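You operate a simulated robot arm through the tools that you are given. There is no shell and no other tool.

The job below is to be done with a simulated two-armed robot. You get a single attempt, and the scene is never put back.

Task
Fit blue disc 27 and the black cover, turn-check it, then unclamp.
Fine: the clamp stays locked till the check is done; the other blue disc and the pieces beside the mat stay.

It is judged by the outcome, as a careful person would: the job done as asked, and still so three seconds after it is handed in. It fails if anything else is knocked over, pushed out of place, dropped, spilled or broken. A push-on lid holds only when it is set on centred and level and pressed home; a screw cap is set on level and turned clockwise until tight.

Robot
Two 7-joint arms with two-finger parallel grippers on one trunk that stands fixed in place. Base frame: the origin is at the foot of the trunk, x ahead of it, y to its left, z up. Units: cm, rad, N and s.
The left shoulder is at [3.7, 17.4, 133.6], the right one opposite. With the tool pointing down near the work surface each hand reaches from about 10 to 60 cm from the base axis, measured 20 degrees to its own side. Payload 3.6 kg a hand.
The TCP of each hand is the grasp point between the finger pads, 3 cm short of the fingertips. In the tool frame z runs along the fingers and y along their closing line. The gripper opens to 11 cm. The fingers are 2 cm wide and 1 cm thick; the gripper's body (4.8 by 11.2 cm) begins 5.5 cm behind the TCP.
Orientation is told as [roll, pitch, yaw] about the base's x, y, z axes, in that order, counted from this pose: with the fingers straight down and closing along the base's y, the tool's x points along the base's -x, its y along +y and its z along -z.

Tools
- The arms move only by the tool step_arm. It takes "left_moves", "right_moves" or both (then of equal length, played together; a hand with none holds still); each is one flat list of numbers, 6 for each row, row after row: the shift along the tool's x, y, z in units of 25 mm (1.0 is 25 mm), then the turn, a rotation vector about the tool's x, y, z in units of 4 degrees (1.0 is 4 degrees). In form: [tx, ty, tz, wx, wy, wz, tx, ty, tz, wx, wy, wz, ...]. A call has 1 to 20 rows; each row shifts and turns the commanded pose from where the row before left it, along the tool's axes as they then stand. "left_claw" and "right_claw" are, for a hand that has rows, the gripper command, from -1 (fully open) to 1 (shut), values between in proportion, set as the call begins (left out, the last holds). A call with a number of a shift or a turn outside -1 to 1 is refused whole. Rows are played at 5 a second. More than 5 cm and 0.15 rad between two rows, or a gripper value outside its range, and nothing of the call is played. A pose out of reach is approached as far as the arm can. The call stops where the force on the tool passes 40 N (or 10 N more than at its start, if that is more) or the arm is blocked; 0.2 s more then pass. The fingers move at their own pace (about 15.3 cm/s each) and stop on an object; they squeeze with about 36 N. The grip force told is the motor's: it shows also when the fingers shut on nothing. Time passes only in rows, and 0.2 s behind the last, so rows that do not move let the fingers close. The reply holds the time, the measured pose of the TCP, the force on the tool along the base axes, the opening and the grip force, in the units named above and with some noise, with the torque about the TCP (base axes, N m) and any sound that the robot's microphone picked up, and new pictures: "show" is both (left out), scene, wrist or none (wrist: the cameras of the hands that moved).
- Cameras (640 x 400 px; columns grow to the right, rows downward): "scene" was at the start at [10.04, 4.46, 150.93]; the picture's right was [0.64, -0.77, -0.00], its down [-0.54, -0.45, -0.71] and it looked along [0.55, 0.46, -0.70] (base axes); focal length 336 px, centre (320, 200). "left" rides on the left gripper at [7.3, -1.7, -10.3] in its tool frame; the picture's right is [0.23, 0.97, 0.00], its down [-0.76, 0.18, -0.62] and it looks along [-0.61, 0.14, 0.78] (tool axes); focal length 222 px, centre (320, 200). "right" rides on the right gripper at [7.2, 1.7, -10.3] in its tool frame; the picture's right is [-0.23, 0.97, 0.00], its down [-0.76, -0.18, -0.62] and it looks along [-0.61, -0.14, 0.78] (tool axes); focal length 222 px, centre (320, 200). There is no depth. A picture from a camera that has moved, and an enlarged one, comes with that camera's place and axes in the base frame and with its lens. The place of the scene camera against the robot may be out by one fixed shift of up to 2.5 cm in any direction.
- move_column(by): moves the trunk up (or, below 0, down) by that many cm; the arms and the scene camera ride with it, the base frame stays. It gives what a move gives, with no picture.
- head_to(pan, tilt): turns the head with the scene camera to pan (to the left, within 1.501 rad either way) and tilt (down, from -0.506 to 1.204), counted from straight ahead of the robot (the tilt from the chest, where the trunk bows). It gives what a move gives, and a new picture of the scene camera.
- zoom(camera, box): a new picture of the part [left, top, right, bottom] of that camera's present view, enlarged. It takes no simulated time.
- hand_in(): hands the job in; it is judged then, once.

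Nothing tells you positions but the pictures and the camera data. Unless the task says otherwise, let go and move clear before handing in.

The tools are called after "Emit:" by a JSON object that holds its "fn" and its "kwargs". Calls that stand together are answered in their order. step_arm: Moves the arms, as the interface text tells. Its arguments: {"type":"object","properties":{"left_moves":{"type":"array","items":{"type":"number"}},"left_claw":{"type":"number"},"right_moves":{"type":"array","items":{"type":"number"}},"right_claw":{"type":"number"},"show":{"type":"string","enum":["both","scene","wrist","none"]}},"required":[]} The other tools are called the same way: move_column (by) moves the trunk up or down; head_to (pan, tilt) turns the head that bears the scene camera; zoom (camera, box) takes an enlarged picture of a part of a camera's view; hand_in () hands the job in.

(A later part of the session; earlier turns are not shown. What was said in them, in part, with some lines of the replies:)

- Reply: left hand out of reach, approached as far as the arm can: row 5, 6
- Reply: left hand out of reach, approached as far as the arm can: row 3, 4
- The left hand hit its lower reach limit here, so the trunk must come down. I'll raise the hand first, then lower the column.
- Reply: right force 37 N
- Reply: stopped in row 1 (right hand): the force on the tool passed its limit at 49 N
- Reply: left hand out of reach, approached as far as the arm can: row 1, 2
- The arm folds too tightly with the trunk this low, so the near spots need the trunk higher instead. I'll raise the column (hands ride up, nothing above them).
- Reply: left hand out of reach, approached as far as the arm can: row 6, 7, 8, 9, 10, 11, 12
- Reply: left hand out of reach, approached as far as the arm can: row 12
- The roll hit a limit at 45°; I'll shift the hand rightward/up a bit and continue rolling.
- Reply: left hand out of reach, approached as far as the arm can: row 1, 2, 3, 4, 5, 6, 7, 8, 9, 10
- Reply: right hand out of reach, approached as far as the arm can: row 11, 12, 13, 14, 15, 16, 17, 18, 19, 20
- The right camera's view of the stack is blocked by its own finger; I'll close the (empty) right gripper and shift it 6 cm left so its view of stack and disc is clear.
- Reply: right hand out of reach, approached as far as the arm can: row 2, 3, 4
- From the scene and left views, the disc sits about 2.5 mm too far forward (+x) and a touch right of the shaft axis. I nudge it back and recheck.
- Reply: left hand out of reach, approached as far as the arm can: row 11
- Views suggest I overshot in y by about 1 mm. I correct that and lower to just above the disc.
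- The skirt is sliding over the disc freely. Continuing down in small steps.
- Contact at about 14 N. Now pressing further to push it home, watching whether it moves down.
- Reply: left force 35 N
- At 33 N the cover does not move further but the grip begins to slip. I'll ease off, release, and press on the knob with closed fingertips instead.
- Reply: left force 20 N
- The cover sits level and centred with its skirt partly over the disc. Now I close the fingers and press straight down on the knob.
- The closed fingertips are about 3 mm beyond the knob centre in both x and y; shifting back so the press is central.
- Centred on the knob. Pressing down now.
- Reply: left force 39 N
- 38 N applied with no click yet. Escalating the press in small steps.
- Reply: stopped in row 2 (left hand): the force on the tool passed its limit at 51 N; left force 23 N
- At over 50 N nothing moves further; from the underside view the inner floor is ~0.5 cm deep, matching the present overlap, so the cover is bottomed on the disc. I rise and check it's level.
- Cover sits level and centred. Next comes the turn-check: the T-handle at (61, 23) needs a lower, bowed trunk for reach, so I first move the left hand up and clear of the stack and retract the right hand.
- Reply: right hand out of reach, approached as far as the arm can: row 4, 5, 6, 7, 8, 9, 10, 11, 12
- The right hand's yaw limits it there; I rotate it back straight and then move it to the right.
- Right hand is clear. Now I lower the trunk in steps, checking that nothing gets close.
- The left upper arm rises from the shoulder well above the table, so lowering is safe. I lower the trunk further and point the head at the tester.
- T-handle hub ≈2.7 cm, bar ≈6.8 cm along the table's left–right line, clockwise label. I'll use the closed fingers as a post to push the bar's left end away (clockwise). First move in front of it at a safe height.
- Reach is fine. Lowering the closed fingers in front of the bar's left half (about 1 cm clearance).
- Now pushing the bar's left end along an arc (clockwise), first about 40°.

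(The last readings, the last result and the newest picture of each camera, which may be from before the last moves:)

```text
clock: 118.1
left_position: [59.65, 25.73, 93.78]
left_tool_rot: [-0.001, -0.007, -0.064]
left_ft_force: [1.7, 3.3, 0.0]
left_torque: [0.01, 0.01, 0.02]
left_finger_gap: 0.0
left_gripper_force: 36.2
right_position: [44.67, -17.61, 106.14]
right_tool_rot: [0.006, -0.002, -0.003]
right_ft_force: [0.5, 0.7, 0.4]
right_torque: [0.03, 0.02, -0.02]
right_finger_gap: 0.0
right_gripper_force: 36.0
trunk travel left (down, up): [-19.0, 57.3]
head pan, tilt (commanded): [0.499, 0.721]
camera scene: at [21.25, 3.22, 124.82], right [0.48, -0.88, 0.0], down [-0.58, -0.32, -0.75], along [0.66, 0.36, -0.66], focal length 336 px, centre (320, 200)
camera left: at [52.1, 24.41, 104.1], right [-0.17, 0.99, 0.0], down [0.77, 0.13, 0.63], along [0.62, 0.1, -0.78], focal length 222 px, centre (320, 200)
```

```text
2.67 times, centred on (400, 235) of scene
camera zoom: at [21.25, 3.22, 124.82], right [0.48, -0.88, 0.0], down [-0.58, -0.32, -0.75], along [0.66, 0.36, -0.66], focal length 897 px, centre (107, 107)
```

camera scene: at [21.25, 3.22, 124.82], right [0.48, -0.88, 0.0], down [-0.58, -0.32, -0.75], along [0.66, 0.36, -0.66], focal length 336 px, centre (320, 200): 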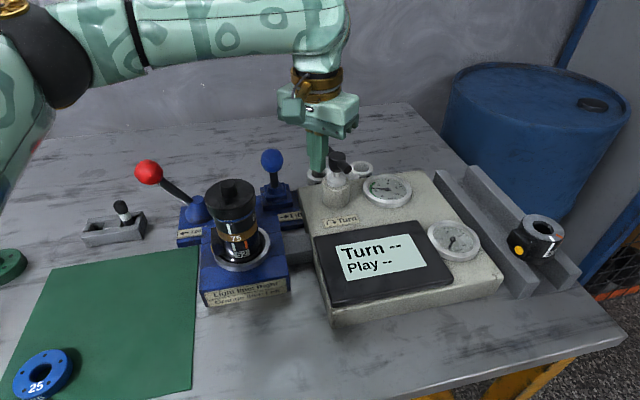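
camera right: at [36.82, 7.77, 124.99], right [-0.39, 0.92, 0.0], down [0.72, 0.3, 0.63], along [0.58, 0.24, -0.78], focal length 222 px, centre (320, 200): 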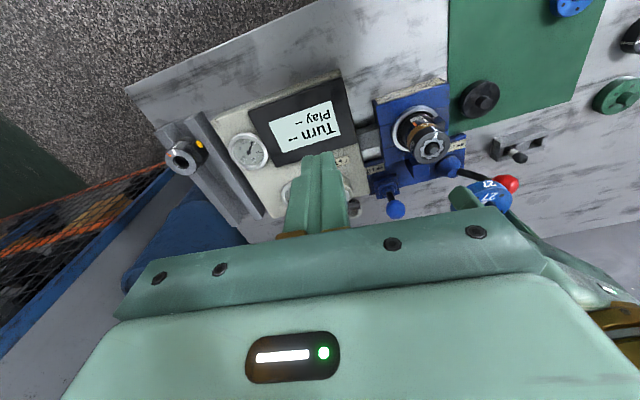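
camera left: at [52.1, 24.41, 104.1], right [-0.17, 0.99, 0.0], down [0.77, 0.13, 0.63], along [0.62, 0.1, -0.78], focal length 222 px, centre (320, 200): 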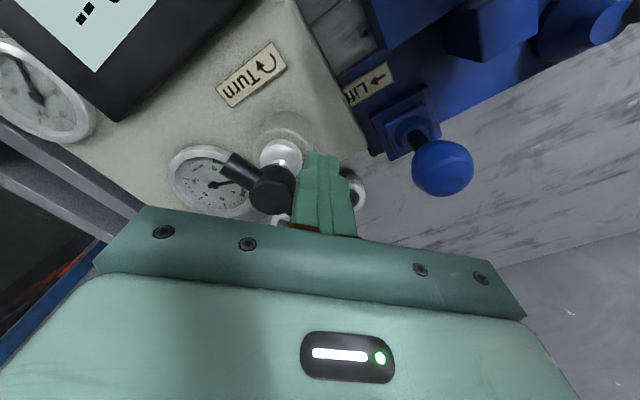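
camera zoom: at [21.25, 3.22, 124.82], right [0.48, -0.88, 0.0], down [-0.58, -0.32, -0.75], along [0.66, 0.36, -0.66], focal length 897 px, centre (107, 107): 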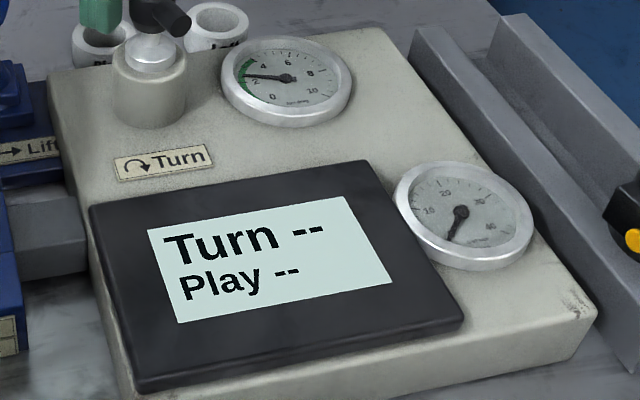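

The handle turns and the drag gauge reads about 2.4, in the green. Continuing the clockwise push.

Emit:
{"fn": "step_arm", "kwargs": {"left_moves": [-0.139, 0.115, 0, 0, 0, 0, -0.139, 0.116, 0, 0, 0, 0, -0.204, 0.064, 0, 0, 0, 0, -0.205, 0.063, 0, 0, 0, 0, -0.237, -0.034, 0, 0, 0, 0, -0.237, -0.035, 0, 0, 0, 0], "show": "none"}}

Emit:
{"fn": "zoom", "kwargs": {"camera": "scene", "box": [290, 120, 390, 220]}}

Emit:
{"fn": "zoom", "kwargs": {"camera": "scene", "box": [190, 160, 490, 310]}}

Emit:
{"fn": "zoom", "kwargs": {"camera": "left", "box": [150, 60, 450, 240]}}

```text
clock: 119.5
left_position: [62.55, 26.06, 93.84]
left_tool_rot: [0.001, -0.005, -0.064]
left_ft_force: [0.4, 0.6, 0.0]
left_torque: [0.03, -0.01, -0.04]
left_finger_gap: 0.01
left_gripper_force: 36.0
right_position: [44.62, -17.7, 106.13]
right_tool_rot: [0.006, -0.006, -0.004]
right_ft_force: [-0.2, 0.4, -0.8]
right_torque: [0.0, 0.01, 0.0]
right_finger_gap: 0.0
right_gripper_force: 36.1
trunk travel left (down, up): [-19.0, 57.3]
head pan, tilt (commanded): [0.499, 0.721]
```

```text
4.00 times, centred on (340, 170) of scene
camera zoom: at [21.23, 3.21, 124.82], right [0.48, -0.88, 0.0], down [-0.58, -0.32, -0.75], along [0.66, 0.36, -0.66], focal length 1346 px, centre (240, 320)
```

zoom: 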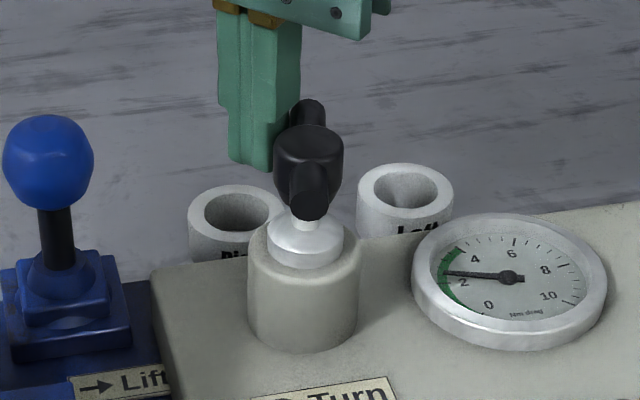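

```text
2.13 times, centred on (340, 235) of scene
camera zoom: at [21.23, 3.21, 124.82], right [0.48, -0.88, 0.0], down [-0.58, -0.32, -0.75], along [0.66, 0.36, -0.66], focal length 718 px, centre (277, 125)
```

zoom: 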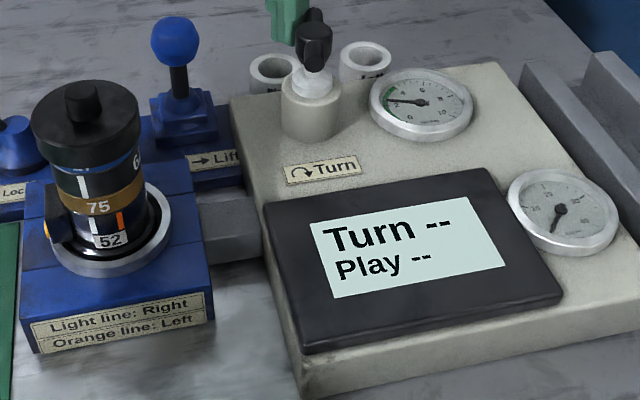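

```text
2.13 times, centred on (300, 150) of left
camera zoom: at [55.11, 24.76, 104.03], right [-0.16, 0.99, 0.0], down [0.77, 0.13, 0.63], along [0.62, 0.1, -0.78], focal length 474 px, centre (363, 307)
```

zoom: 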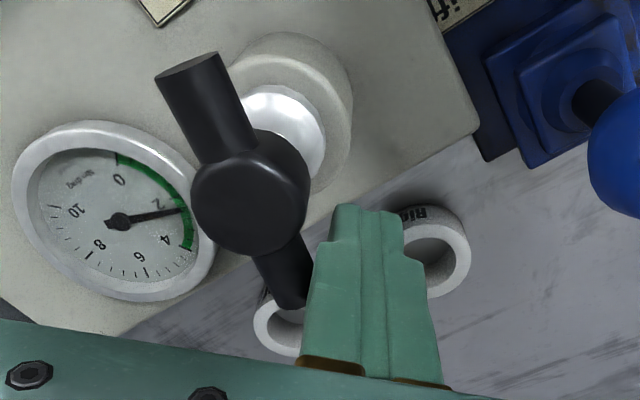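

Rotated about 100°, gauge holding 2.3 in the green, but the display is still blank, so more turn is needed. I lift over the hub and go to the other end of the bar to continue clockwise.

Emit:
{"fn": "step_arm", "kwargs": {"left_moves": [0, 0, -0.7, 0, 0, 0, 0, 0, -0.7, 0, 0, 0, 0, 0, -0.7, 0, 0, 0, 0.1, -0.6, 0, 0, 0, 0, 0.1, -0.6, 0, 0, 0, 0, 0.1, -0.6, 0, 0, 0, 0, 0.1, -0.6, 0, 0, 0, 0, 0.1, -0.6, 0, 0, 0, 0], "show": "none"}}

Emit:
{"fn": "zoom", "kwargs": {"camera": "scene", "box": [290, 110, 410, 230]}}

Emit:
{"fn": "zoom", "kwargs": {"camera": "left", "box": [220, 60, 440, 240]}}

```text
clock: 121.3
left_position: [60.7, 18.61, 99.09]
left_tool_rot: [0.002, -0.005, -0.064]
left_ft_force: [-0.1, -0.3, 0.5]
left_torque: [0.0, 0.03, -0.01]
left_finger_gap: 0.0
left_gripper_force: 36.0
right_position: [44.63, -17.64, 106.17]
right_tool_rot: [0.007, -0.003, -0.002]
right_ft_force: [0.4, -0.9, 0.7]
right_torque: [-0.01, 0.02, 0.01]
right_finger_gap: 0.0
right_gripper_force: 36.1
trunk travel left (down, up): [-19.0, 57.3]
head pan, tilt (commanded): [0.499, 0.721]
```

```text
3.33 times, centred on (350, 170) of scene
camera zoom: at [21.21, 3.17, 124.83], right [0.48, -0.88, 0.0], down [-0.58, -0.32, -0.75], along [0.66, 0.36, -0.66], focal length 1122 px, centre (220, 300)
```

zoom: 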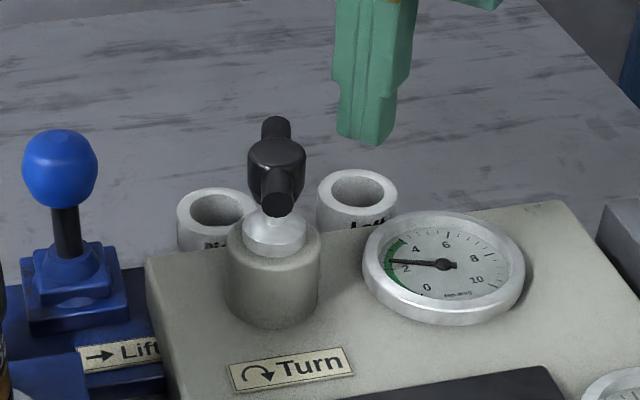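

```text
2.22 times, centred on (330, 150) of left
camera zoom: at [53.22, 17.32, 109.32], right [-0.16, 0.99, 0.0], down [0.77, 0.13, 0.63], along [0.62, 0.1, -0.78], focal length 494 px, centre (298, 311)
```

zoom: 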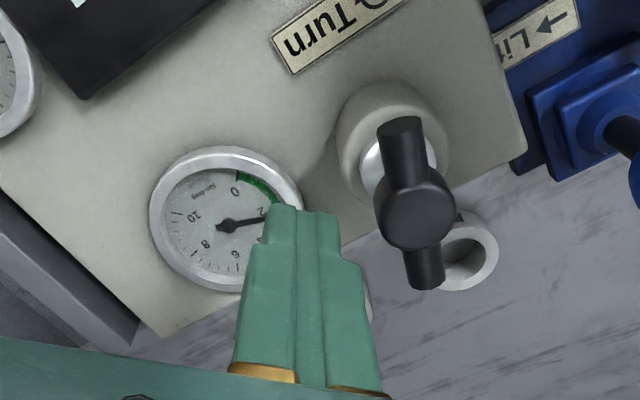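

Lowering beside the near end and pushing it leftward (clockwise).

Emit:
{"fn": "step_arm", "kwargs": {"left_moves": [0, 0, 0.7, 0, 0, 0, 0, 0, 0.7, 0, 0, 0, 0, 0, 0.7, 0, 0, 0, 0.23, 0.165, 0, 0, 0, 0, 0.233, 0.165, 0, 0, 0, 0, 0.119, 0.196, 0, 0, 0, 0, 0.119, 0.197, 0, 0, 0, 0, 0.143, 0.171, 0, 0, 0, 0, 0.144, 0.171, 0, 0, 0, 0, 0.095, 0.174, 0, 0, 0, 0, 0.096, 0.174, 0, 0, 0, 0, 0.019, 0.225, 0, 0, 0, 0, 0.019, 0.226, 0, 0, 0, 0], "show": "none"}}

Emit:
{"fn": "zoom", "kwargs": {"camera": "scene", "box": [290, 110, 410, 230]}}

Emit:
{"fn": "zoom", "kwargs": {"camera": "scene", "box": [190, 160, 490, 310]}}

Emit:
{"fn": "zoom", "kwargs": {"camera": "left", "box": [200, 60, 440, 240]}}

```text
clock: 124.3
left_position: [57.8, 22.78, 93.96]
left_tool_rot: [-0.019, -0.006, -0.072]
left_ft_force: [-1.3, -32.7, 2.7]
left_torque: [-0.27, -0.02, -0.27]
left_finger_gap: 0.0
left_gripper_force: 36.2
right_position: [44.75, -17.65, 106.16]
right_tool_rot: [0.009, -0.002, -0.001]
right_ft_force: [0.4, -0.2, -0.3]
right_torque: [-0.02, -0.01, 0.0]
right_finger_gap: 0.0
right_gripper_force: 36.4
trunk travel left (down, up): [-19.0, 57.3]
head pan, tilt (commanded): [0.499, 0.721]
stopped in row 13 (left hand): the force on the tool passed its limit at 43 N (the readings are from after the stop); the commanded pose is now the measured one
```

```text
3.33 times, centred on (350, 170) of scene
camera zoom: at [21.22, 2.96, 124.83], right [0.48, -0.88, 0.0], down [-0.58, -0.31, -0.75], along [0.66, 0.36, -0.66], focal length 1122 px, centre (220, 300)
```

zoom: 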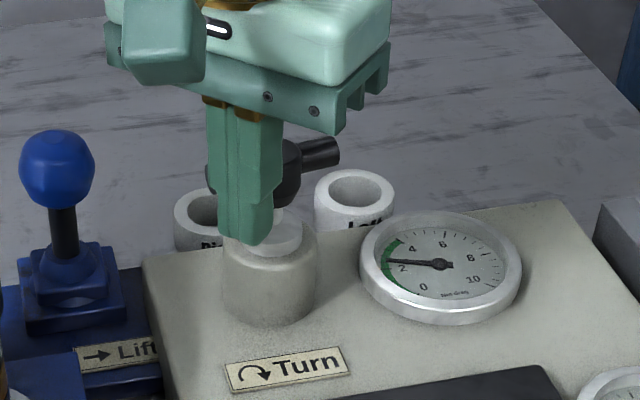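

```text
2.13 times, centred on (340, 235) of scene
camera zoom: at [21.22, 2.96, 124.83], right [0.48, -0.88, 0.0], down [-0.58, -0.31, -0.75], along [0.66, 0.36, -0.66], focal length 718 px, centre (277, 125)
```

zoom: 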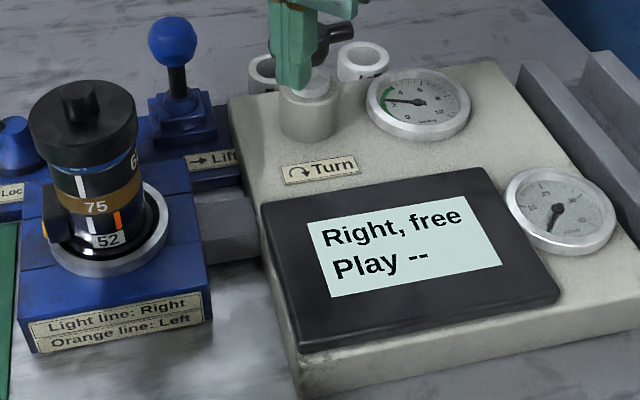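

```text
2.22 times, centred on (320, 150) of left
camera zoom: at [50.35, 21.77, 104.21], right [-0.16, 0.99, -0.02], down [0.77, 0.13, 0.62], along [0.62, 0.08, -0.78], focal length 494 px, centre (320, 311)
```

zoom: 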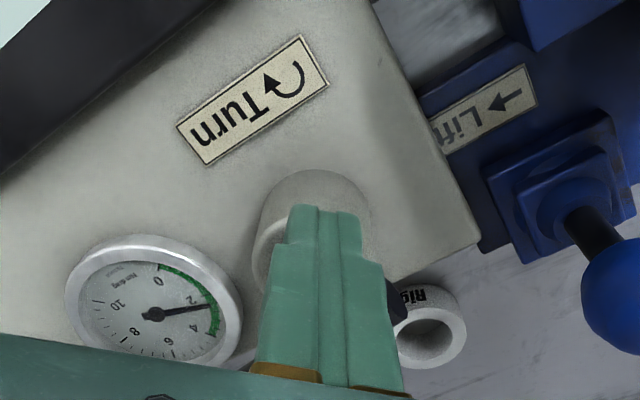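

The display now reads "Right, free": light line → Right, so the turn-check is done and passed. I back the fingers off the handle and rise.

Emit:
{"fn": "step_arm", "kwargs": {"left_moves": [0, -0.15, 0, 0, 0, 0, 0, -0.15, 0, -0.27, 0, -0.1, 0, 0, -0.8, 0, 0, 0, 0, 0, -0.9, 0, 0, 0, 0, 0, -0.9, 0, 0, 0, 0, 0, -0.9, 0, 0, 0, 0, 0, -0.9, 0, 0, 0], "show": "both"}}

Emit:
{"fn": "zoom", "kwargs": {"camera": "scene", "box": [190, 140, 490, 310]}}

Emit:
{"fn": "zoom", "kwargs": {"camera": "scene", "box": [195, 170, 275, 275]}}

```text
clock: 125.9
left_position: [57.75, 22.36, 104.69]
left_tool_rot: [0.01, -0.004, -0.059]
left_ft_force: [-0.5, -0.7, -0.2]
left_torque: [0.03, -0.02, 0.0]
left_finger_gap: 0.0
left_gripper_force: 35.9
right_position: [44.59, -17.58, 106.19]
right_tool_rot: [0.008, -0.004, 0.001]
right_ft_force: [1.0, -0.1, 0.2]
right_torque: [0.03, 0.0, 0.01]
right_finger_gap: 0.01
right_gripper_force: 36.0
trunk travel left (down, up): [-19.0, 57.3]
head pan, tilt (commanded): [0.499, 0.721]
camera scene: at [21.18, 3.18, 124.84], right [0.48, -0.88, 0.0], down [-0.58, -0.32, -0.75], along [0.66, 0.36, -0.66], focal length 336 px, centre (320, 200)
camera left: at [50.25, 20.94, 114.96], right [-0.17, 0.99, 0.01], down [0.77, 0.13, 0.63], along [0.62, 0.11, -0.78], focal length 222 px, centre (320, 200)
```

scene: 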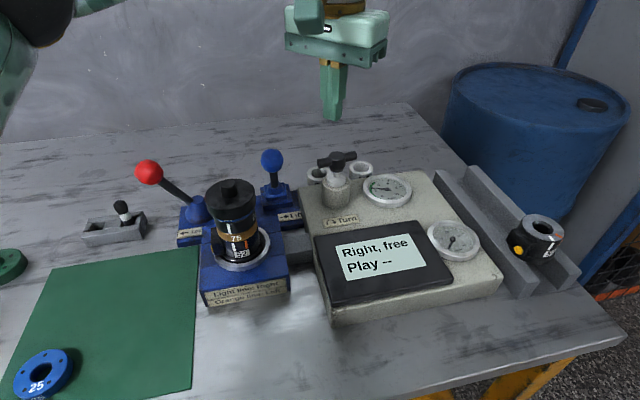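
left: 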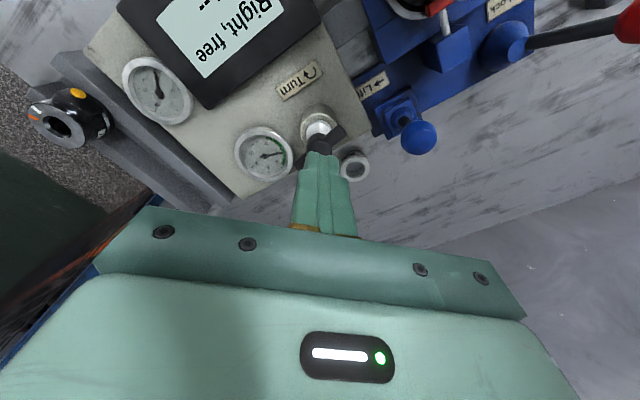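

```text
2.13 times, centred on (340, 225) of scene
camera zoom: at [21.18, 3.18, 124.84], right [0.48, -0.88, 0.0], down [-0.58, -0.32, -0.75], along [0.66, 0.36, -0.66], focal length 718 px, centre (277, 147)
```

zoom: 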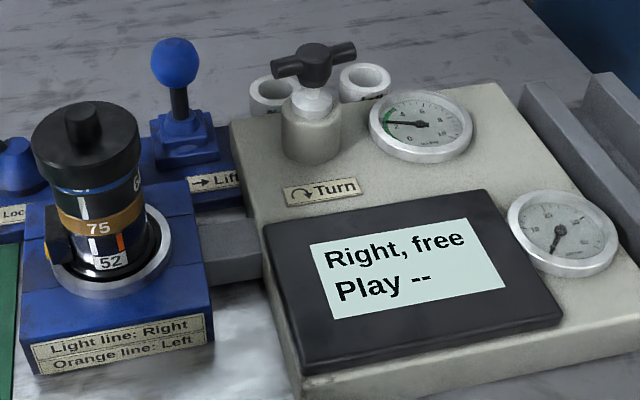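

```text
3.81 times, centred on (235, 222) of scene
camera zoom: at [21.18, 3.18, 124.84], right [0.48, -0.88, 0.0], down [-0.58, -0.32, -0.75], along [0.66, 0.36, -0.66], focal length 1282 px, centre (644, 114)
```

zoom: 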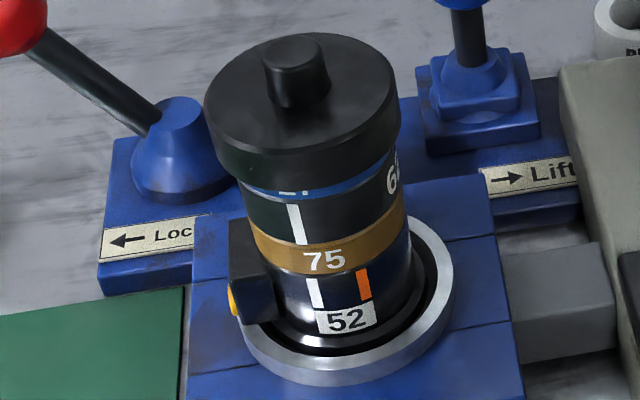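

Turn-check shows "Right, free", matching "Light line: Right". Now the unclamping: I take the closed fingers to the left of the red lever's ball (≈(45, 47, 92.6)), travelling high.

Emit:
{"fn": "step_arm", "kwargs": {"left_moves": [0.565, 0.905, 0, 0.14, 0, 0, 0.565, 0.905, 0, 0, 0, 0, 0.565, 0.905, 0, 0, 0, 0, 0.565, 0.905, 0, 0, 0, 0, 0.565, 0.905, 0, 0, 0, 0, 0.565, 0.905, 0, 0, 0, 0, 0.565, 0.905, 0, 0, 0, 0, 0.565, 0.905, 0, 0, 0, 0, 0.565, 0.905, 0, 0, 0, 0, 0.565, 0.905, 0, 0, 0, 0, 0.565, 0.905, 0, 0, 0, 0, 0.565, 0.905, 0, 0, 0, 0], "show": "both"}}

Emit:
{"fn": "head_to", "kwargs": {"pan": 0.75, "tilt": 0.72}}

```text
clock: 128.5
left_position: [42.74, 50.5, 104.8]
left_tool_rot: [-0.002, -0.004, -0.059]
left_ft_force: [-0.9, 0.2, -0.1]
left_torque: [-0.02, 0.02, -0.06]
left_finger_gap: 0.02
left_gripper_force: 35.8
right_position: [44.62, -17.47, 106.23]
right_tool_rot: [0.005, -0.003, 0.0]
right_ft_force: [-1.0, -0.6, -0.4]
right_torque: [-0.03, -0.04, -0.02]
right_finger_gap: 0.0
right_gripper_force: 35.8
trunk travel left (down, up): [-19.0, 57.3]
head pan, tilt (commanded): [0.499, 0.721]
camera scene: at [21.16, 3.26, 124.84], right [0.48, -0.88, 0.0], down [-0.58, -0.32, -0.75], along [0.66, 0.36, -0.66], focal length 336 px, centre (320, 200)
camera left: at [35.22, 49.31, 114.98], right [-0.17, 0.99, 0.0], down [0.77, 0.13, 0.63], along [0.62, 0.1, -0.78], focal length 222 px, centre (320, 200)
```

scene: 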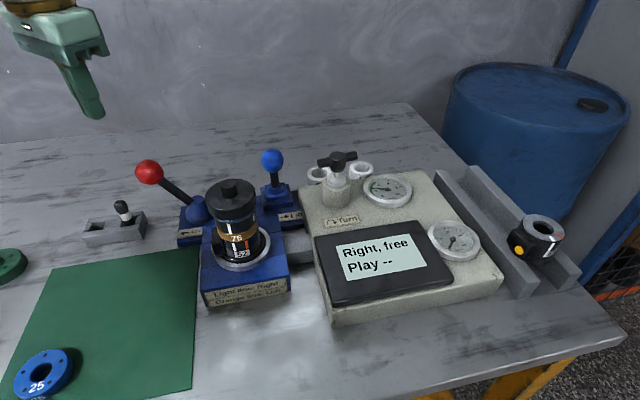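
left: 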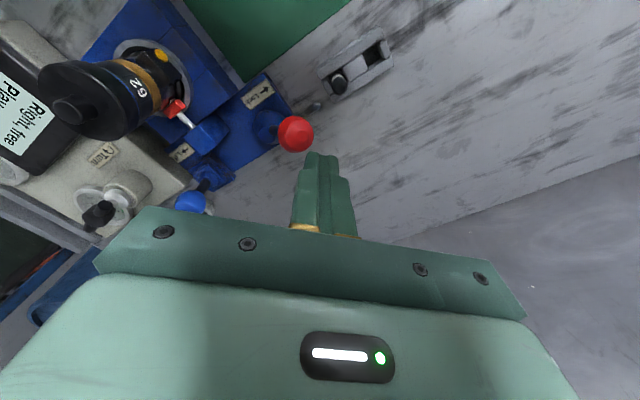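

```text
clock: 129.2
left_position: [42.83, 50.58, 104.77]
left_tool_rot: [0.0, -0.006, -0.06]
left_ft_force: [-0.8, -0.4, -0.1]
left_torque: [0.01, 0.0, -0.01]
left_finger_gap: 0.0
left_gripper_force: 35.9
right_position: [44.77, -17.42, 106.15]
right_tool_rot: [0.006, -0.004, 0.0]
right_ft_force: [0.1, -0.5, -0.4]
right_torque: [0.01, -0.02, -0.01]
right_finger_gap: 0.0
right_gripper_force: 36.1
trunk travel left (down, up): [-19.0, 57.3]
head pan, tilt (commanded): [0.75, 0.721]
camera scene: at [19.96, 4.93, 124.83], right [0.68, -0.73, 0.0], down [-0.48, -0.45, -0.75], along [0.55, 0.51, -0.66], focal length 336 px, centre (320, 200)
```

scene: 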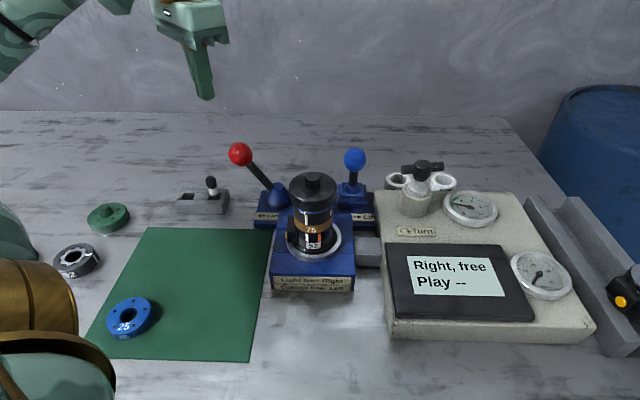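

Refined ball position ≈(44.9, 48.2, 92.4). I shift a bit further left and lower the closed fingers beside the ball.

Emit:
{"fn": "step_arm", "kwargs": {"left_moves": [0.26, 0.46, 0, 0, 0, 0, 0, 0, 0.75, 0, 0, 0, 0, 0, 0.75, 0, 0, 0, 0, 0, 0.75, 0, 0, 0, 0, 0, 0.75, 0, 0, 0, 0, 0, 0.75, 0, 0, 0, 0, 0, 0.7, 0, 0, 0, 0, 0, 0, 0, 0, 0], "show": "both"}}

Emit:
{"fn": "zoom", "kwargs": {"camera": "scene", "box": [170, 110, 390, 290]}}

Emit:
{"fn": "zoom", "kwargs": {"camera": "left", "box": [180, 60, 420, 240]}}

```text
clock: 131.0
left_position: [42.04, 51.57, 93.33]
left_tool_rot: [-0.001, -0.006, -0.059]
left_ft_force: [0.0, 0.3, 0.0]
left_torque: [0.02, 0.01, 0.01]
left_finger_gap: 0.0
left_gripper_force: 35.4
right_position: [44.56, -17.48, 106.22]
right_tool_rot: [0.007, -0.003, 0.0]
right_ft_force: [-0.5, -0.9, -0.1]
right_torque: [-0.01, -0.04, 0.02]
right_finger_gap: 0.0
right_gripper_force: 36.0
trunk travel left (down, up): [-19.0, 57.3]
head pan, tilt (commanded): [0.75, 0.721]
camera scene: at [19.96, 4.93, 124.83], right [0.68, -0.73, 0.0], down [-0.48, -0.45, -0.75], along [0.55, 0.51, -0.66], focal length 336 px, centre (320, 200)
camera left: at [34.58, 50.39, 103.7], right [-0.17, 0.99, 0.0], down [0.77, 0.13, 0.63], along [0.62, 0.1, -0.78], focal length 222 px, centre (320, 200)
```

scene: 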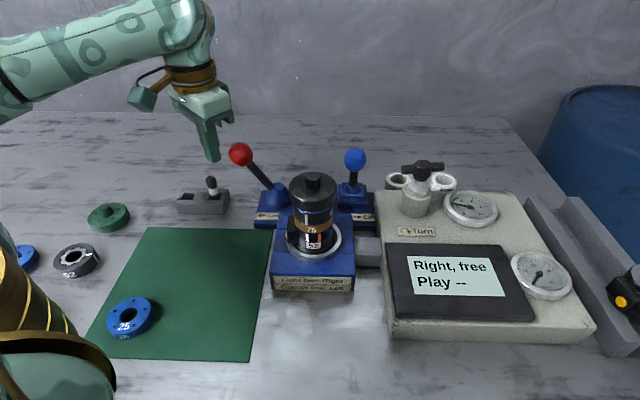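
left: 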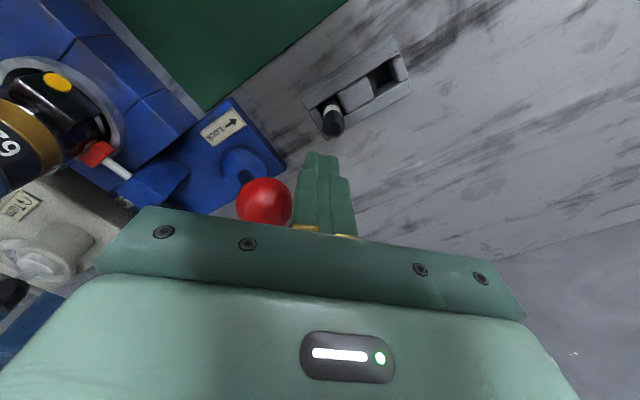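

```text
2.22 times, centred on (280, 200) of scene
camera zoom: at [19.96, 4.93, 124.83], right [0.68, -0.73, 0.0], down [-0.48, -0.45, -0.75], along [0.55, 0.51, -0.66], focal length 748 px, centre (409, 200)
```

zoom: 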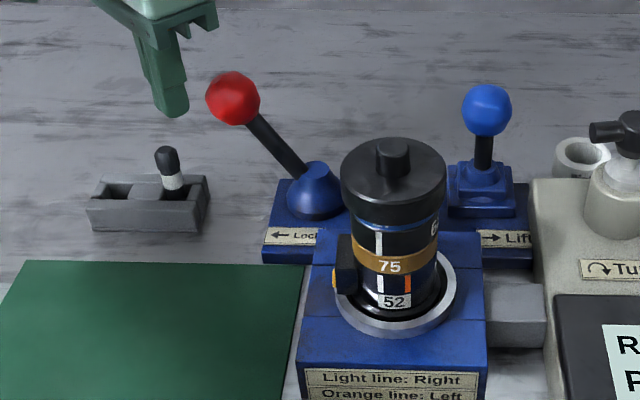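

```text
2.22 times, centred on (300, 150) of left
camera zoom: at [34.58, 50.39, 103.7], right [-0.17, 0.99, 0.0], down [0.77, 0.13, 0.63], along [0.62, 0.1, -0.78], focal length 494 px, centre (364, 311)
```

zoom: 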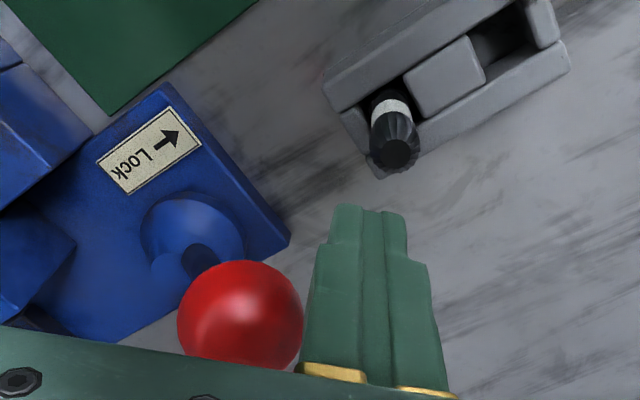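

The fingers are left of the ball, about 0.8 cm clear. Pushing the lever to the right (away from Lock), in stages.

Emit:
{"fn": "step_arm", "kwargs": {"left_moves": [-0.219, -0.234, 0, 0, 0, 0, -0.219, -0.234, 0, 0, 0, 0, -0.219, -0.234, 0, 0, 0, 0, -0.219, -0.234, 0, 0, 0, 0, -0.219, -0.234, 0, 0, 0, 0], "show": "both"}}

Emit:
{"fn": "zoom", "kwargs": {"camera": "scene", "box": [170, 110, 390, 290]}}

```text
clock: 132.2
left_position: [44.46, 48.32, 93.35]
left_tool_rot: [-0.002, -0.004, -0.063]
left_ft_force: [-1.2, -0.3, -0.6]
left_torque: [0.01, -0.06, 0.03]
left_finger_gap: 0.0
left_gripper_force: 36.0
right_position: [44.35, -17.62, 106.13]
right_tool_rot: [0.006, -0.009, -0.002]
right_ft_force: [-1.4, -0.7, 0.1]
right_torque: [0.04, -0.07, 0.0]
right_finger_gap: 0.0
right_gripper_force: 36.2
trunk travel left (down, up): [-19.0, 57.3]
head pan, tilt (commanded): [0.75, 0.721]
camera scene: at [19.64, 4.82, 124.88], right [0.68, -0.73, 0.0], down [-0.48, -0.45, -0.75], along [0.55, 0.51, -0.66], focal length 336 px, centre (320, 200)
camera left: at [36.92, 47.09, 103.62], right [-0.17, 0.99, 0.0], down [0.77, 0.13, 0.63], along [0.62, 0.1, -0.78], focal length 222 px, centre (320, 200)
```

scene: 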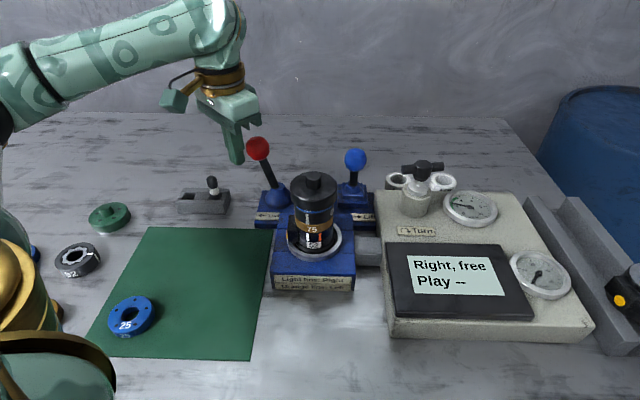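
left: 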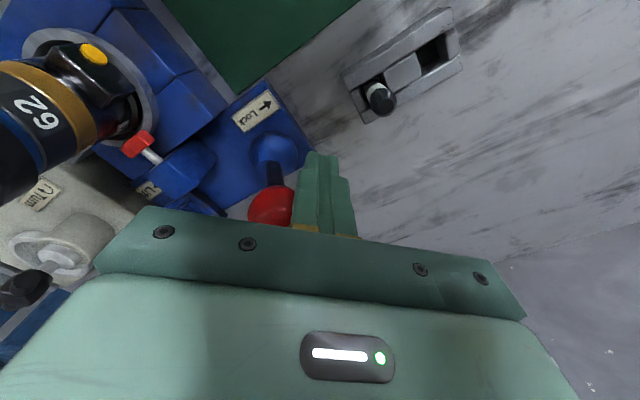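

```text
2.22 times, centred on (280, 200) of scene
camera zoom: at [19.64, 4.82, 124.88], right [0.68, -0.73, 0.0], down [-0.48, -0.45, -0.75], along [0.55, 0.51, -0.66], focal length 748 px, centre (409, 200)
```

zoom: 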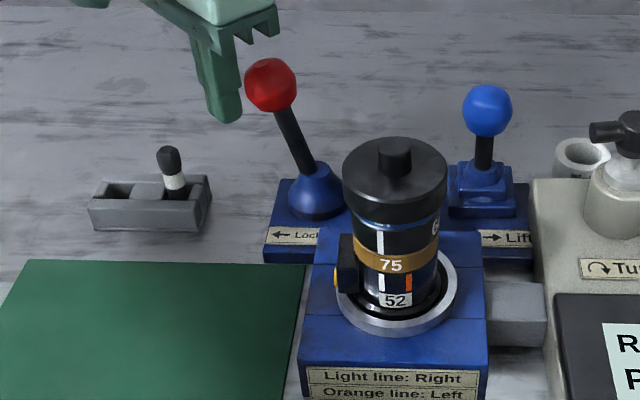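

The lever moves smoothly. Continuing to push it right.

Emit:
{"fn": "step_arm", "kwargs": {"left_moves": [-0.219, -0.234, 0, 0, 0, 0, -0.219, -0.234, 0, 0, 0, 0, -0.219, -0.234, 0, 0, 0, 0, -0.219, -0.234, 0, 0, 0, 0, -0.219, -0.234, 0, 0, 0, 0], "show": "none"}}

Emit:
{"fn": "zoom", "kwargs": {"camera": "scene", "box": [170, 110, 390, 290]}}

Emit:
{"fn": "zoom", "kwargs": {"camera": "left", "box": [100, 20, 400, 240]}}

```text
clock: 133.4
left_position: [46.5, 46.28, 93.51]
left_tool_rot: [0.017, -0.003, -0.057]
left_ft_force: [-42.4, 23.2, 7.8]
left_torque: [-0.05, -0.05, -0.42]
left_finger_gap: 0.0
left_gripper_force: 36.0
right_position: [44.15, -17.55, 106.5]
right_tool_rot: [0.005, -0.009, -0.005]
right_ft_force: [0.7, 0.1, -0.2]
right_torque: [0.0, 0.01, -0.01]
right_finger_gap: 0.0
right_gripper_force: 36.5
trunk travel left (down, up): [-19.0, 57.3]
head pan, tilt (commanded): [0.75, 0.721]
stopped in row 5 (left hand): the force on the tool passed its limit at 46 N (the readings are from after the stop); the commanded pose is now the measured one
```

```text
2.22 times, centred on (280, 200) of scene
camera zoom: at [19.31, 5.15, 124.94], right [0.68, -0.73, 0.0], down [-0.48, -0.45, -0.75], along [0.55, 0.51, -0.66], focal length 748 px, centre (409, 200)
```

zoom: 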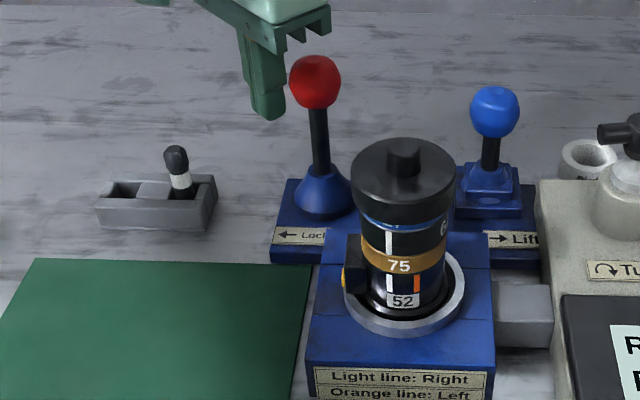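

```text
1.82 times, centred on (250, 130) of left
camera zoom: at [38.97, 44.98, 103.74], right [-0.17, 0.98, 0.01], down [0.77, 0.13, 0.63], along [0.62, 0.12, -0.78], focal length 404 px, centre (447, 327)
```

zoom: 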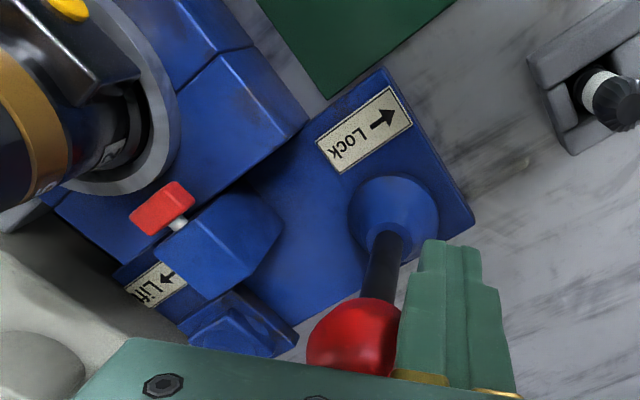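

The lever is now upright against its stop and the red clamp pad has drawn back from the stack. I back off and check that it stays.

Emit:
{"fn": "step_arm", "kwargs": {"left_moves": [0.15, 0.16, 0, 0, 0, 0, 0.219, 0.234, 0, -0.24, 0, 0, 0.219, 0.234, 0, 0, 0, 0, 0, 0, -0.8, 0, 0, 0, 0, 0, -0.9, 0, 0, 0, 0, 0, -0.9, 0, 0, 0, 0, 0, -0.9, 0, 0, 0, 0, 0, -0.9, 0, 0, 0], "show": "both"}}

Emit:
{"fn": "zoom", "kwargs": {"camera": "scene", "box": [170, 110, 390, 290]}}

Emit:
{"fn": "zoom", "kwargs": {"camera": "left", "box": [60, 20, 360, 200]}}

```text
clock: 135.2
left_position: [45.76, 47.41, 104.36]
left_tool_rot: [0.027, -0.002, -0.059]
left_ft_force: [-0.9, -0.8, -0.1]
left_torque: [0.01, 0.02, -0.02]
left_finger_gap: 0.0
left_gripper_force: 35.7
right_position: [44.64, -17.67, 106.07]
right_tool_rot: [0.009, -0.003, -0.005]
right_ft_force: [0.6, 0.4, 0.2]
right_torque: [0.0, 0.06, 0.0]
right_finger_gap: 0.0
right_gripper_force: 35.7
trunk travel left (down, up): [-19.0, 57.3]
head pan, tilt (commanded): [0.75, 0.721]
camera scene: at [19.94, 4.89, 124.84], right [0.68, -0.73, 0.0], down [-0.48, -0.45, -0.75], along [0.55, 0.51, -0.66], focal length 336 px, centre (320, 200)
camera left: at [38.35, 45.81, 114.68], right [-0.17, 0.99, 0.02], down [0.77, 0.12, 0.63], along [0.62, 0.13, -0.78], focal length 222 px, centre (320, 200)
```

scene: 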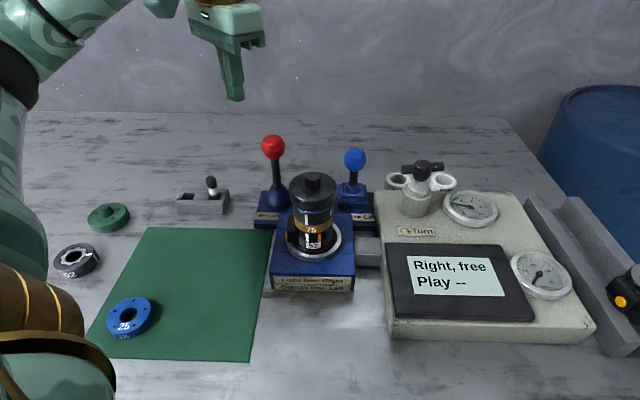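
left: 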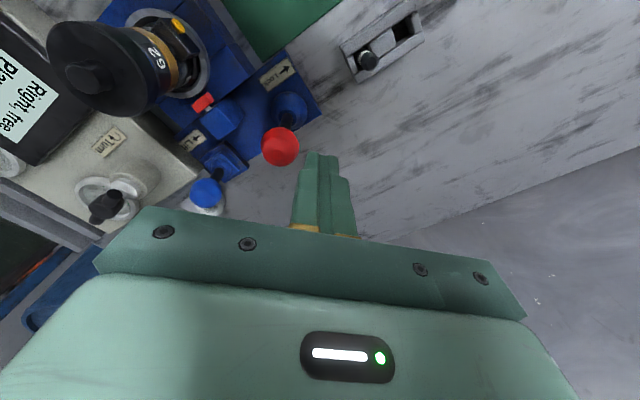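

```text
2.22 times, centred on (280, 200) of scene
camera zoom: at [19.94, 4.89, 124.84], right [0.68, -0.73, 0.0], down [-0.48, -0.45, -0.75], along [0.55, 0.51, -0.66], focal length 748 px, centre (409, 200)
```

zoom: 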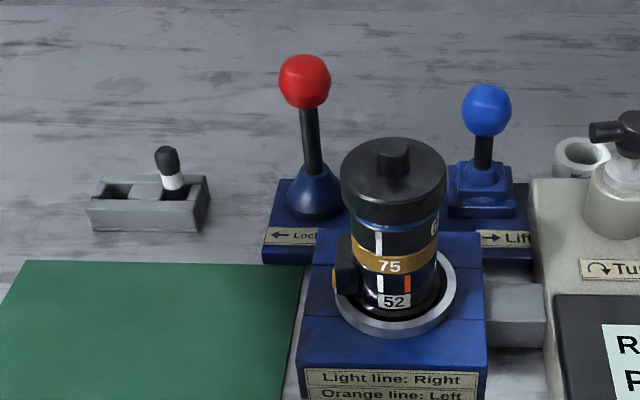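

```text
2.13 times, centred on (210, 110) of left
camera zoom: at [38.35, 45.81, 114.68], right [-0.17, 0.99, 0.02], down [0.77, 0.12, 0.63], along [0.62, 0.13, -0.78], focal length 474 px, centre (555, 392)
```

zoom: 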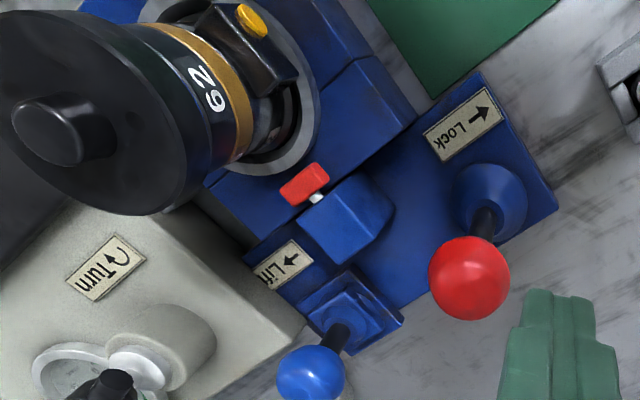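

The lever stays upright, the clamp pad is clear of the stack. Let me verify the cover's seating and centring once more with close-ups.

Emit:
{"fn": "zoom", "kwargs": {"camera": "scene", "box": [280, 165, 345, 215]}}

Emit:
{"fn": "zoom", "kwargs": {"camera": "scene", "box": [265, 165, 365, 295]}}

Emit:
{"fn": "zoom", "kwargs": {"camera": "left", "box": [40, 0, 240, 130]}}

```text
8.00 times, centred on (312, 190) of scene
camera zoom: at [19.94, 4.89, 124.84], right [0.68, -0.73, 0.0], down [-0.48, -0.45, -0.75], along [0.55, 0.51, -0.66], focal length 2692 px, centre (380, 280)
```

zoom: 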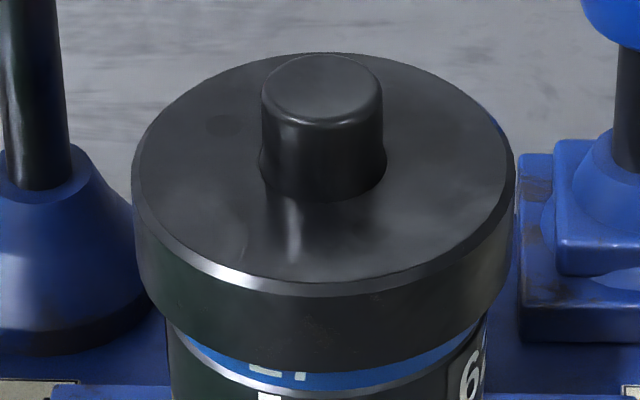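

```text
3.08 times, centred on (315, 230) of scene
camera zoom: at [19.94, 4.89, 124.84], right [0.68, -0.73, 0.0], down [-0.48, -0.45, -0.75], along [0.55, 0.51, -0.66], focal length 1036 px, centre (335, 108)
```

zoom: 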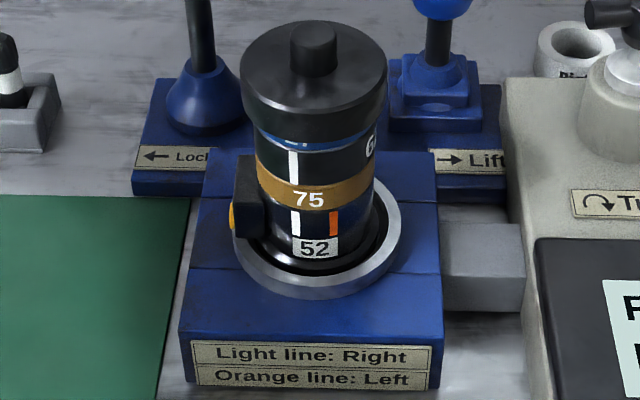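

```text
3.08 times, centred on (140, 65) of left
camera zoom: at [38.35, 45.81, 114.68], right [-0.17, 0.99, 0.02], down [0.77, 0.12, 0.63], along [0.62, 0.13, -0.78], focal length 684 px, centre (874, 615)
```

zoom: 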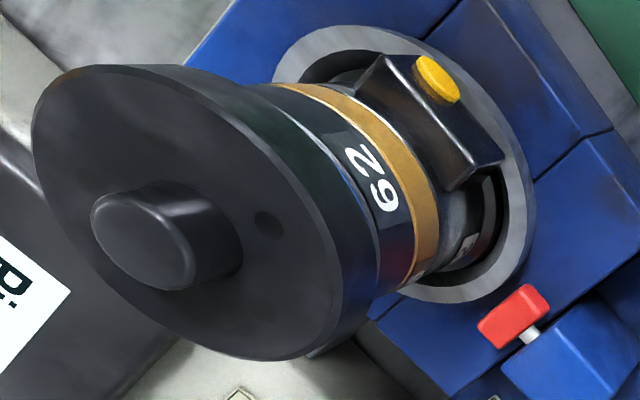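

Cover is level and within about 1 mm of centre; the stack is undisturbed. I move the left hand up and away and raise the trunk to look over the whole table.

Emit:
{"fn": "step_arm", "kwargs": {"left_moves": [0.5, 0, -0.3, 0, 0, 0, 0.5, 0, -0.3, 0, 0, 0, 0.5, 0, -0.3, 0, 0, 0], "show": "none"}}

Emit:
{"fn": "move_column", "kwargs": {"by": 14}}

Emit:
{"fn": "head_to", "kwargs": {"pan": 0.75, "tilt": 0.78}}

```text
clock: 136.0
left_position: [42.2, 47.63, 106.31]
left_tool_rot: [0.024, -0.004, -0.059]
left_ft_force: [-0.1, 1.0, -0.5]
left_torque: [0.0, 0.01, 0.02]
left_finger_gap: 0.0
left_gripper_force: 36.6
left hand out of reach, approached as far as the arm can: row 3
right_position: [44.65, -17.55, 106.24]
right_tool_rot: [0.006, -0.002, -0.003]
right_ft_force: [-0.6, -0.1, -0.2]
right_torque: [0.01, -0.02, 0.01]
right_finger_gap: 0.0
right_gripper_force: 35.9
trunk travel left (down, up): [-19.0, 57.3]
head pan, tilt (commanded): [0.75, 0.721]
```

```text
clock: 137.7
left_position: [42.23, 47.56, 120.15]
left_tool_rot: [0.024, -0.002, -0.059]
left_ft_force: [-0.4, 0.2, 0.0]
left_torque: [-0.01, 0.06, -0.01]
left_finger_gap: 0.0
left_gripper_force: 36.1
right_position: [44.68, -17.55, 120.04]
right_tool_rot: [0.007, -0.003, -0.002]
right_ft_force: [0.8, -0.8, -0.5]
right_torque: [-0.01, -0.04, -0.01]
right_finger_gap: 0.0
right_gripper_force: 35.6
trunk travel left (down, up): [-33.0, 43.3]
head pan, tilt (commanded): [0.75, 0.721]
```

```text
clock: 138.3
left_position: [42.3, 47.46, 120.23]
left_tool_rot: [0.025, -0.003, -0.057]
left_ft_force: [-0.3, 0.4, 0.2]
left_torque: [0.04, -0.01, 0.0]
left_finger_gap: 0.01
left_gripper_force: 36.3
right_position: [44.62, -17.57, 120.18]
right_tool_rot: [0.005, -0.003, -0.003]
right_ft_force: [-0.6, 0.4, -0.2]
right_torque: [-0.01, -0.04, -0.01]
right_finger_gap: 0.0
right_gripper_force: 36.2
trunk travel left (down, up): [-33.0, 43.3]
head pan, tilt (commanded): [0.75, 0.78]
camera scene: at [13.23, 4.76, 138.77], right [0.68, -0.73, 0.0], down [-0.51, -0.48, -0.71], along [0.52, 0.48, -0.7], focal length 336 px, centre (320, 200)
```

scene: 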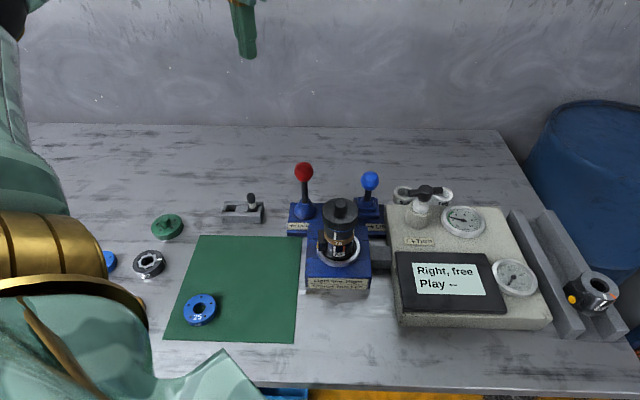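

Emit:
{"fn": "move_column", "kwargs": {"by": 12}}

Emit:
{"fn": "head_to", "kwargs": {"pan": 0.696, "tilt": 0.777}}

Emit:
{"fn": "zoom", "kwargs": {"camera": "scene", "box": [100, 200, 320, 370]}}

Emit:
{"fn": "zoom", "kwargs": {"camera": "scene", "box": [270, 190, 400, 320]}}

```text
clock: 139.8
left_position: [42.23, 47.41, 132.2]
left_tool_rot: [0.023, -0.001, -0.058]
left_ft_force: [0.1, -0.2, 0.0]
left_torque: [-0.01, 0.01, -0.01]
left_finger_gap: 0.01
left_gripper_force: 35.8
right_position: [44.59, -17.71, 132.15]
right_tool_rot: [0.007, -0.005, -0.004]
right_ft_force: [-0.5, -0.4, -0.7]
right_torque: [-0.01, -0.02, -0.02]
right_finger_gap: 0.01
right_gripper_force: 35.8
trunk travel left (down, up): [-45.0, 31.3]
head pan, tilt (commanded): [0.75, 0.78]
```

```text
clock: 140.5
left_position: [42.21, 47.58, 132.29]
left_tool_rot: [0.025, -0.003, -0.059]
left_ft_force: [0.2, 1.0, -0.2]
left_torque: [-0.01, 0.02, 0.01]
left_finger_gap: 0.01
left_gripper_force: 35.9
right_position: [44.7, -17.48, 132.13]
right_tool_rot: [0.005, -0.005, -0.002]
right_ft_force: [-0.4, 0.0, 0.5]
right_torque: [-0.01, -0.01, 0.0]
right_finger_gap: 0.03
right_gripper_force: 36.0
trunk travel left (down, up): [-45.0, 31.3]
head pan, tilt (commanded): [0.696, 0.777]
camera scene: at [10.06, 4.44, 150.92], right [0.64, -0.77, 0.0], down [-0.54, -0.45, -0.71], along [0.55, 0.46, -0.7], focal length 336 px, centre (320, 200)
```

scene: 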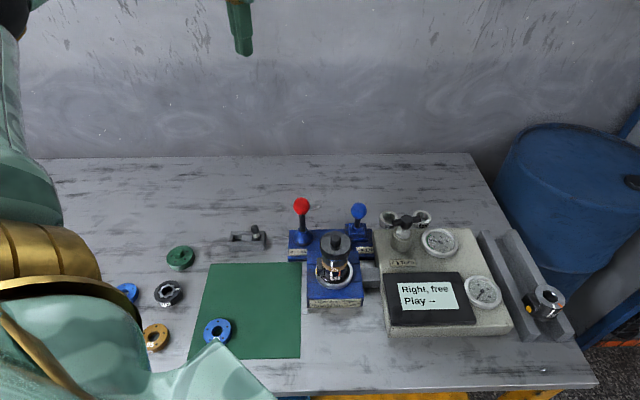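

```text
2.35 times, centred on (210, 285) of scene
camera zoom: at [10.06, 4.44, 150.92], right [0.64, -0.77, 0.0], down [-0.54, -0.45, -0.71], along [0.55, 0.46, -0.7], focal length 792 px, centre (579, 0)
```

zoom: 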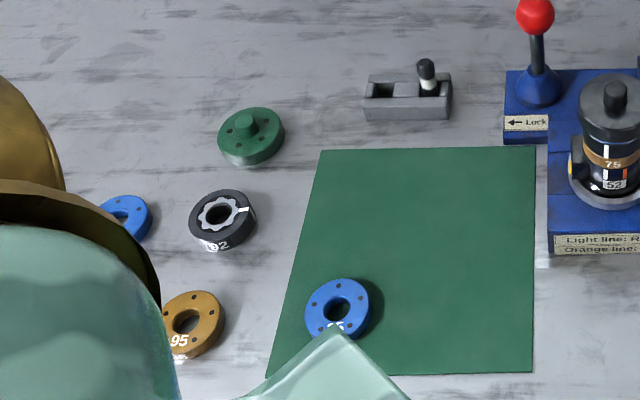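

```text
3.08 times, centred on (335, 255) of scene
camera zoom: at [10.06, 4.44, 150.92], right [0.64, -0.77, 0.0], down [-0.54, -0.45, -0.71], along [0.55, 0.46, -0.7], focal length 1036 px, centre (274, 31)
```

zoom: 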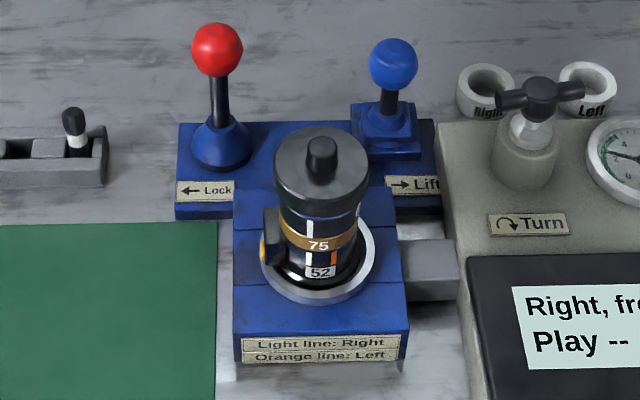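

All other pieces are where they began. One last close look at the cover/disc joint for level and seating.

Emit:
{"fn": "zoom", "kwargs": {"camera": "scene", "box": [312, 225, 362, 275]}}

Emit:
{"fn": "zoom", "kwargs": {"camera": "left", "box": [120, 40, 340, 200]}}

Emit:
{"fn": "zoom", "kwargs": {"camera": "right", "box": [400, 0, 640, 200]}}

```text
8.00 times, centred on (337, 250) of scene
camera zoom: at [10.06, 4.44, 150.92], right [0.64, -0.77, 0.0], down [-0.54, -0.45, -0.71], along [0.55, 0.46, -0.7], focal length 2692 px, centre (184, -200)
```

zoom: 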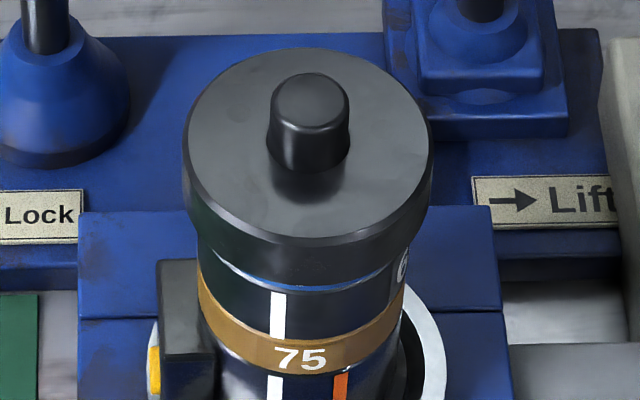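

```text
2.50 times, centred on (230, 120) of left
camera zoom: at [34.8, 45.98, 142.53], right [-0.17, 0.99, 0.02], down [0.77, 0.12, 0.63], along [0.62, 0.12, -0.78], focal length 555 px, centre (545, 400)
```

zoom: 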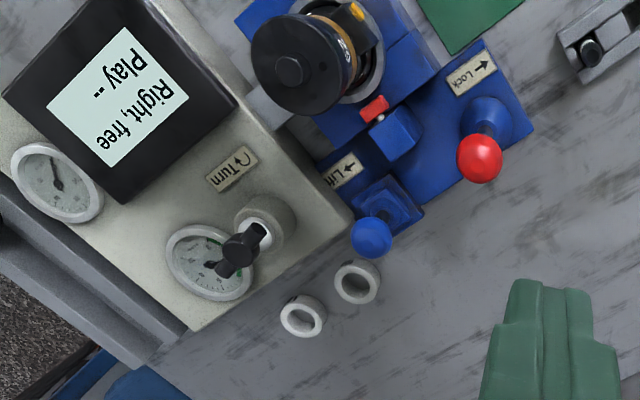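

```text
2.00 times, centred on (520, 100) of right
camera zoom: at [37.44, -15.92, 142.43], right [0.23, 0.97, 0.01], down [0.76, -0.18, 0.62], along [0.61, -0.14, -0.78], focal length 444 px, centre (-80, 400)
```

zoom: 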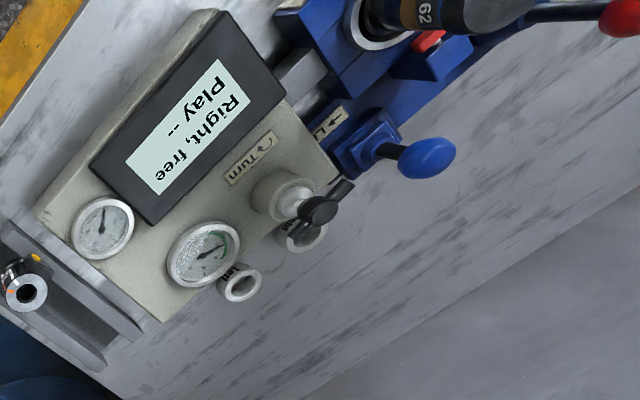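

Disc 27 and the black cover are on the stack. The turn-check reads "Right, free", which matches the light line. The red lever is off Lock with the clamp pad drawn back. The other blue disc and the pieces beside the mat are where they began, and both hands are clear, so I'm handing in.

Emit:
{"fn": "hand_in", "kwargs": {}}

```text
The job is handed in.
```

I finished the job and handed it in. I don't have the judge's result.

- **Blue disc 27:** it sits flat on the grey star piece. Its bore is centred on the shaft to within about a millimetre.
- **Black cover:** it is level and centred over the disc. I pressed it down on the knob with just over 50 N and it went no further. There was no click. I took it as fully home because the depth of its underside matched how far it sits over the disc.
- **Turn-check:** I turned the T-handle about half a turn clockwise, until it reached its stop. The drag gauge read about 2.3, in the green. The display read "Right, free", which matches the label "Light line: Right". The "Play" line stayed at "--"; I took the turn-check not to include it.
- **Unclamping:** only after that reading did I push the red lever off Lock, up to its upright stop. The clamp pad drew back from the stack and the lever stayed upright.

Disc 25 and the pieces beside the mat are where they started, and both hands are clear of the table.
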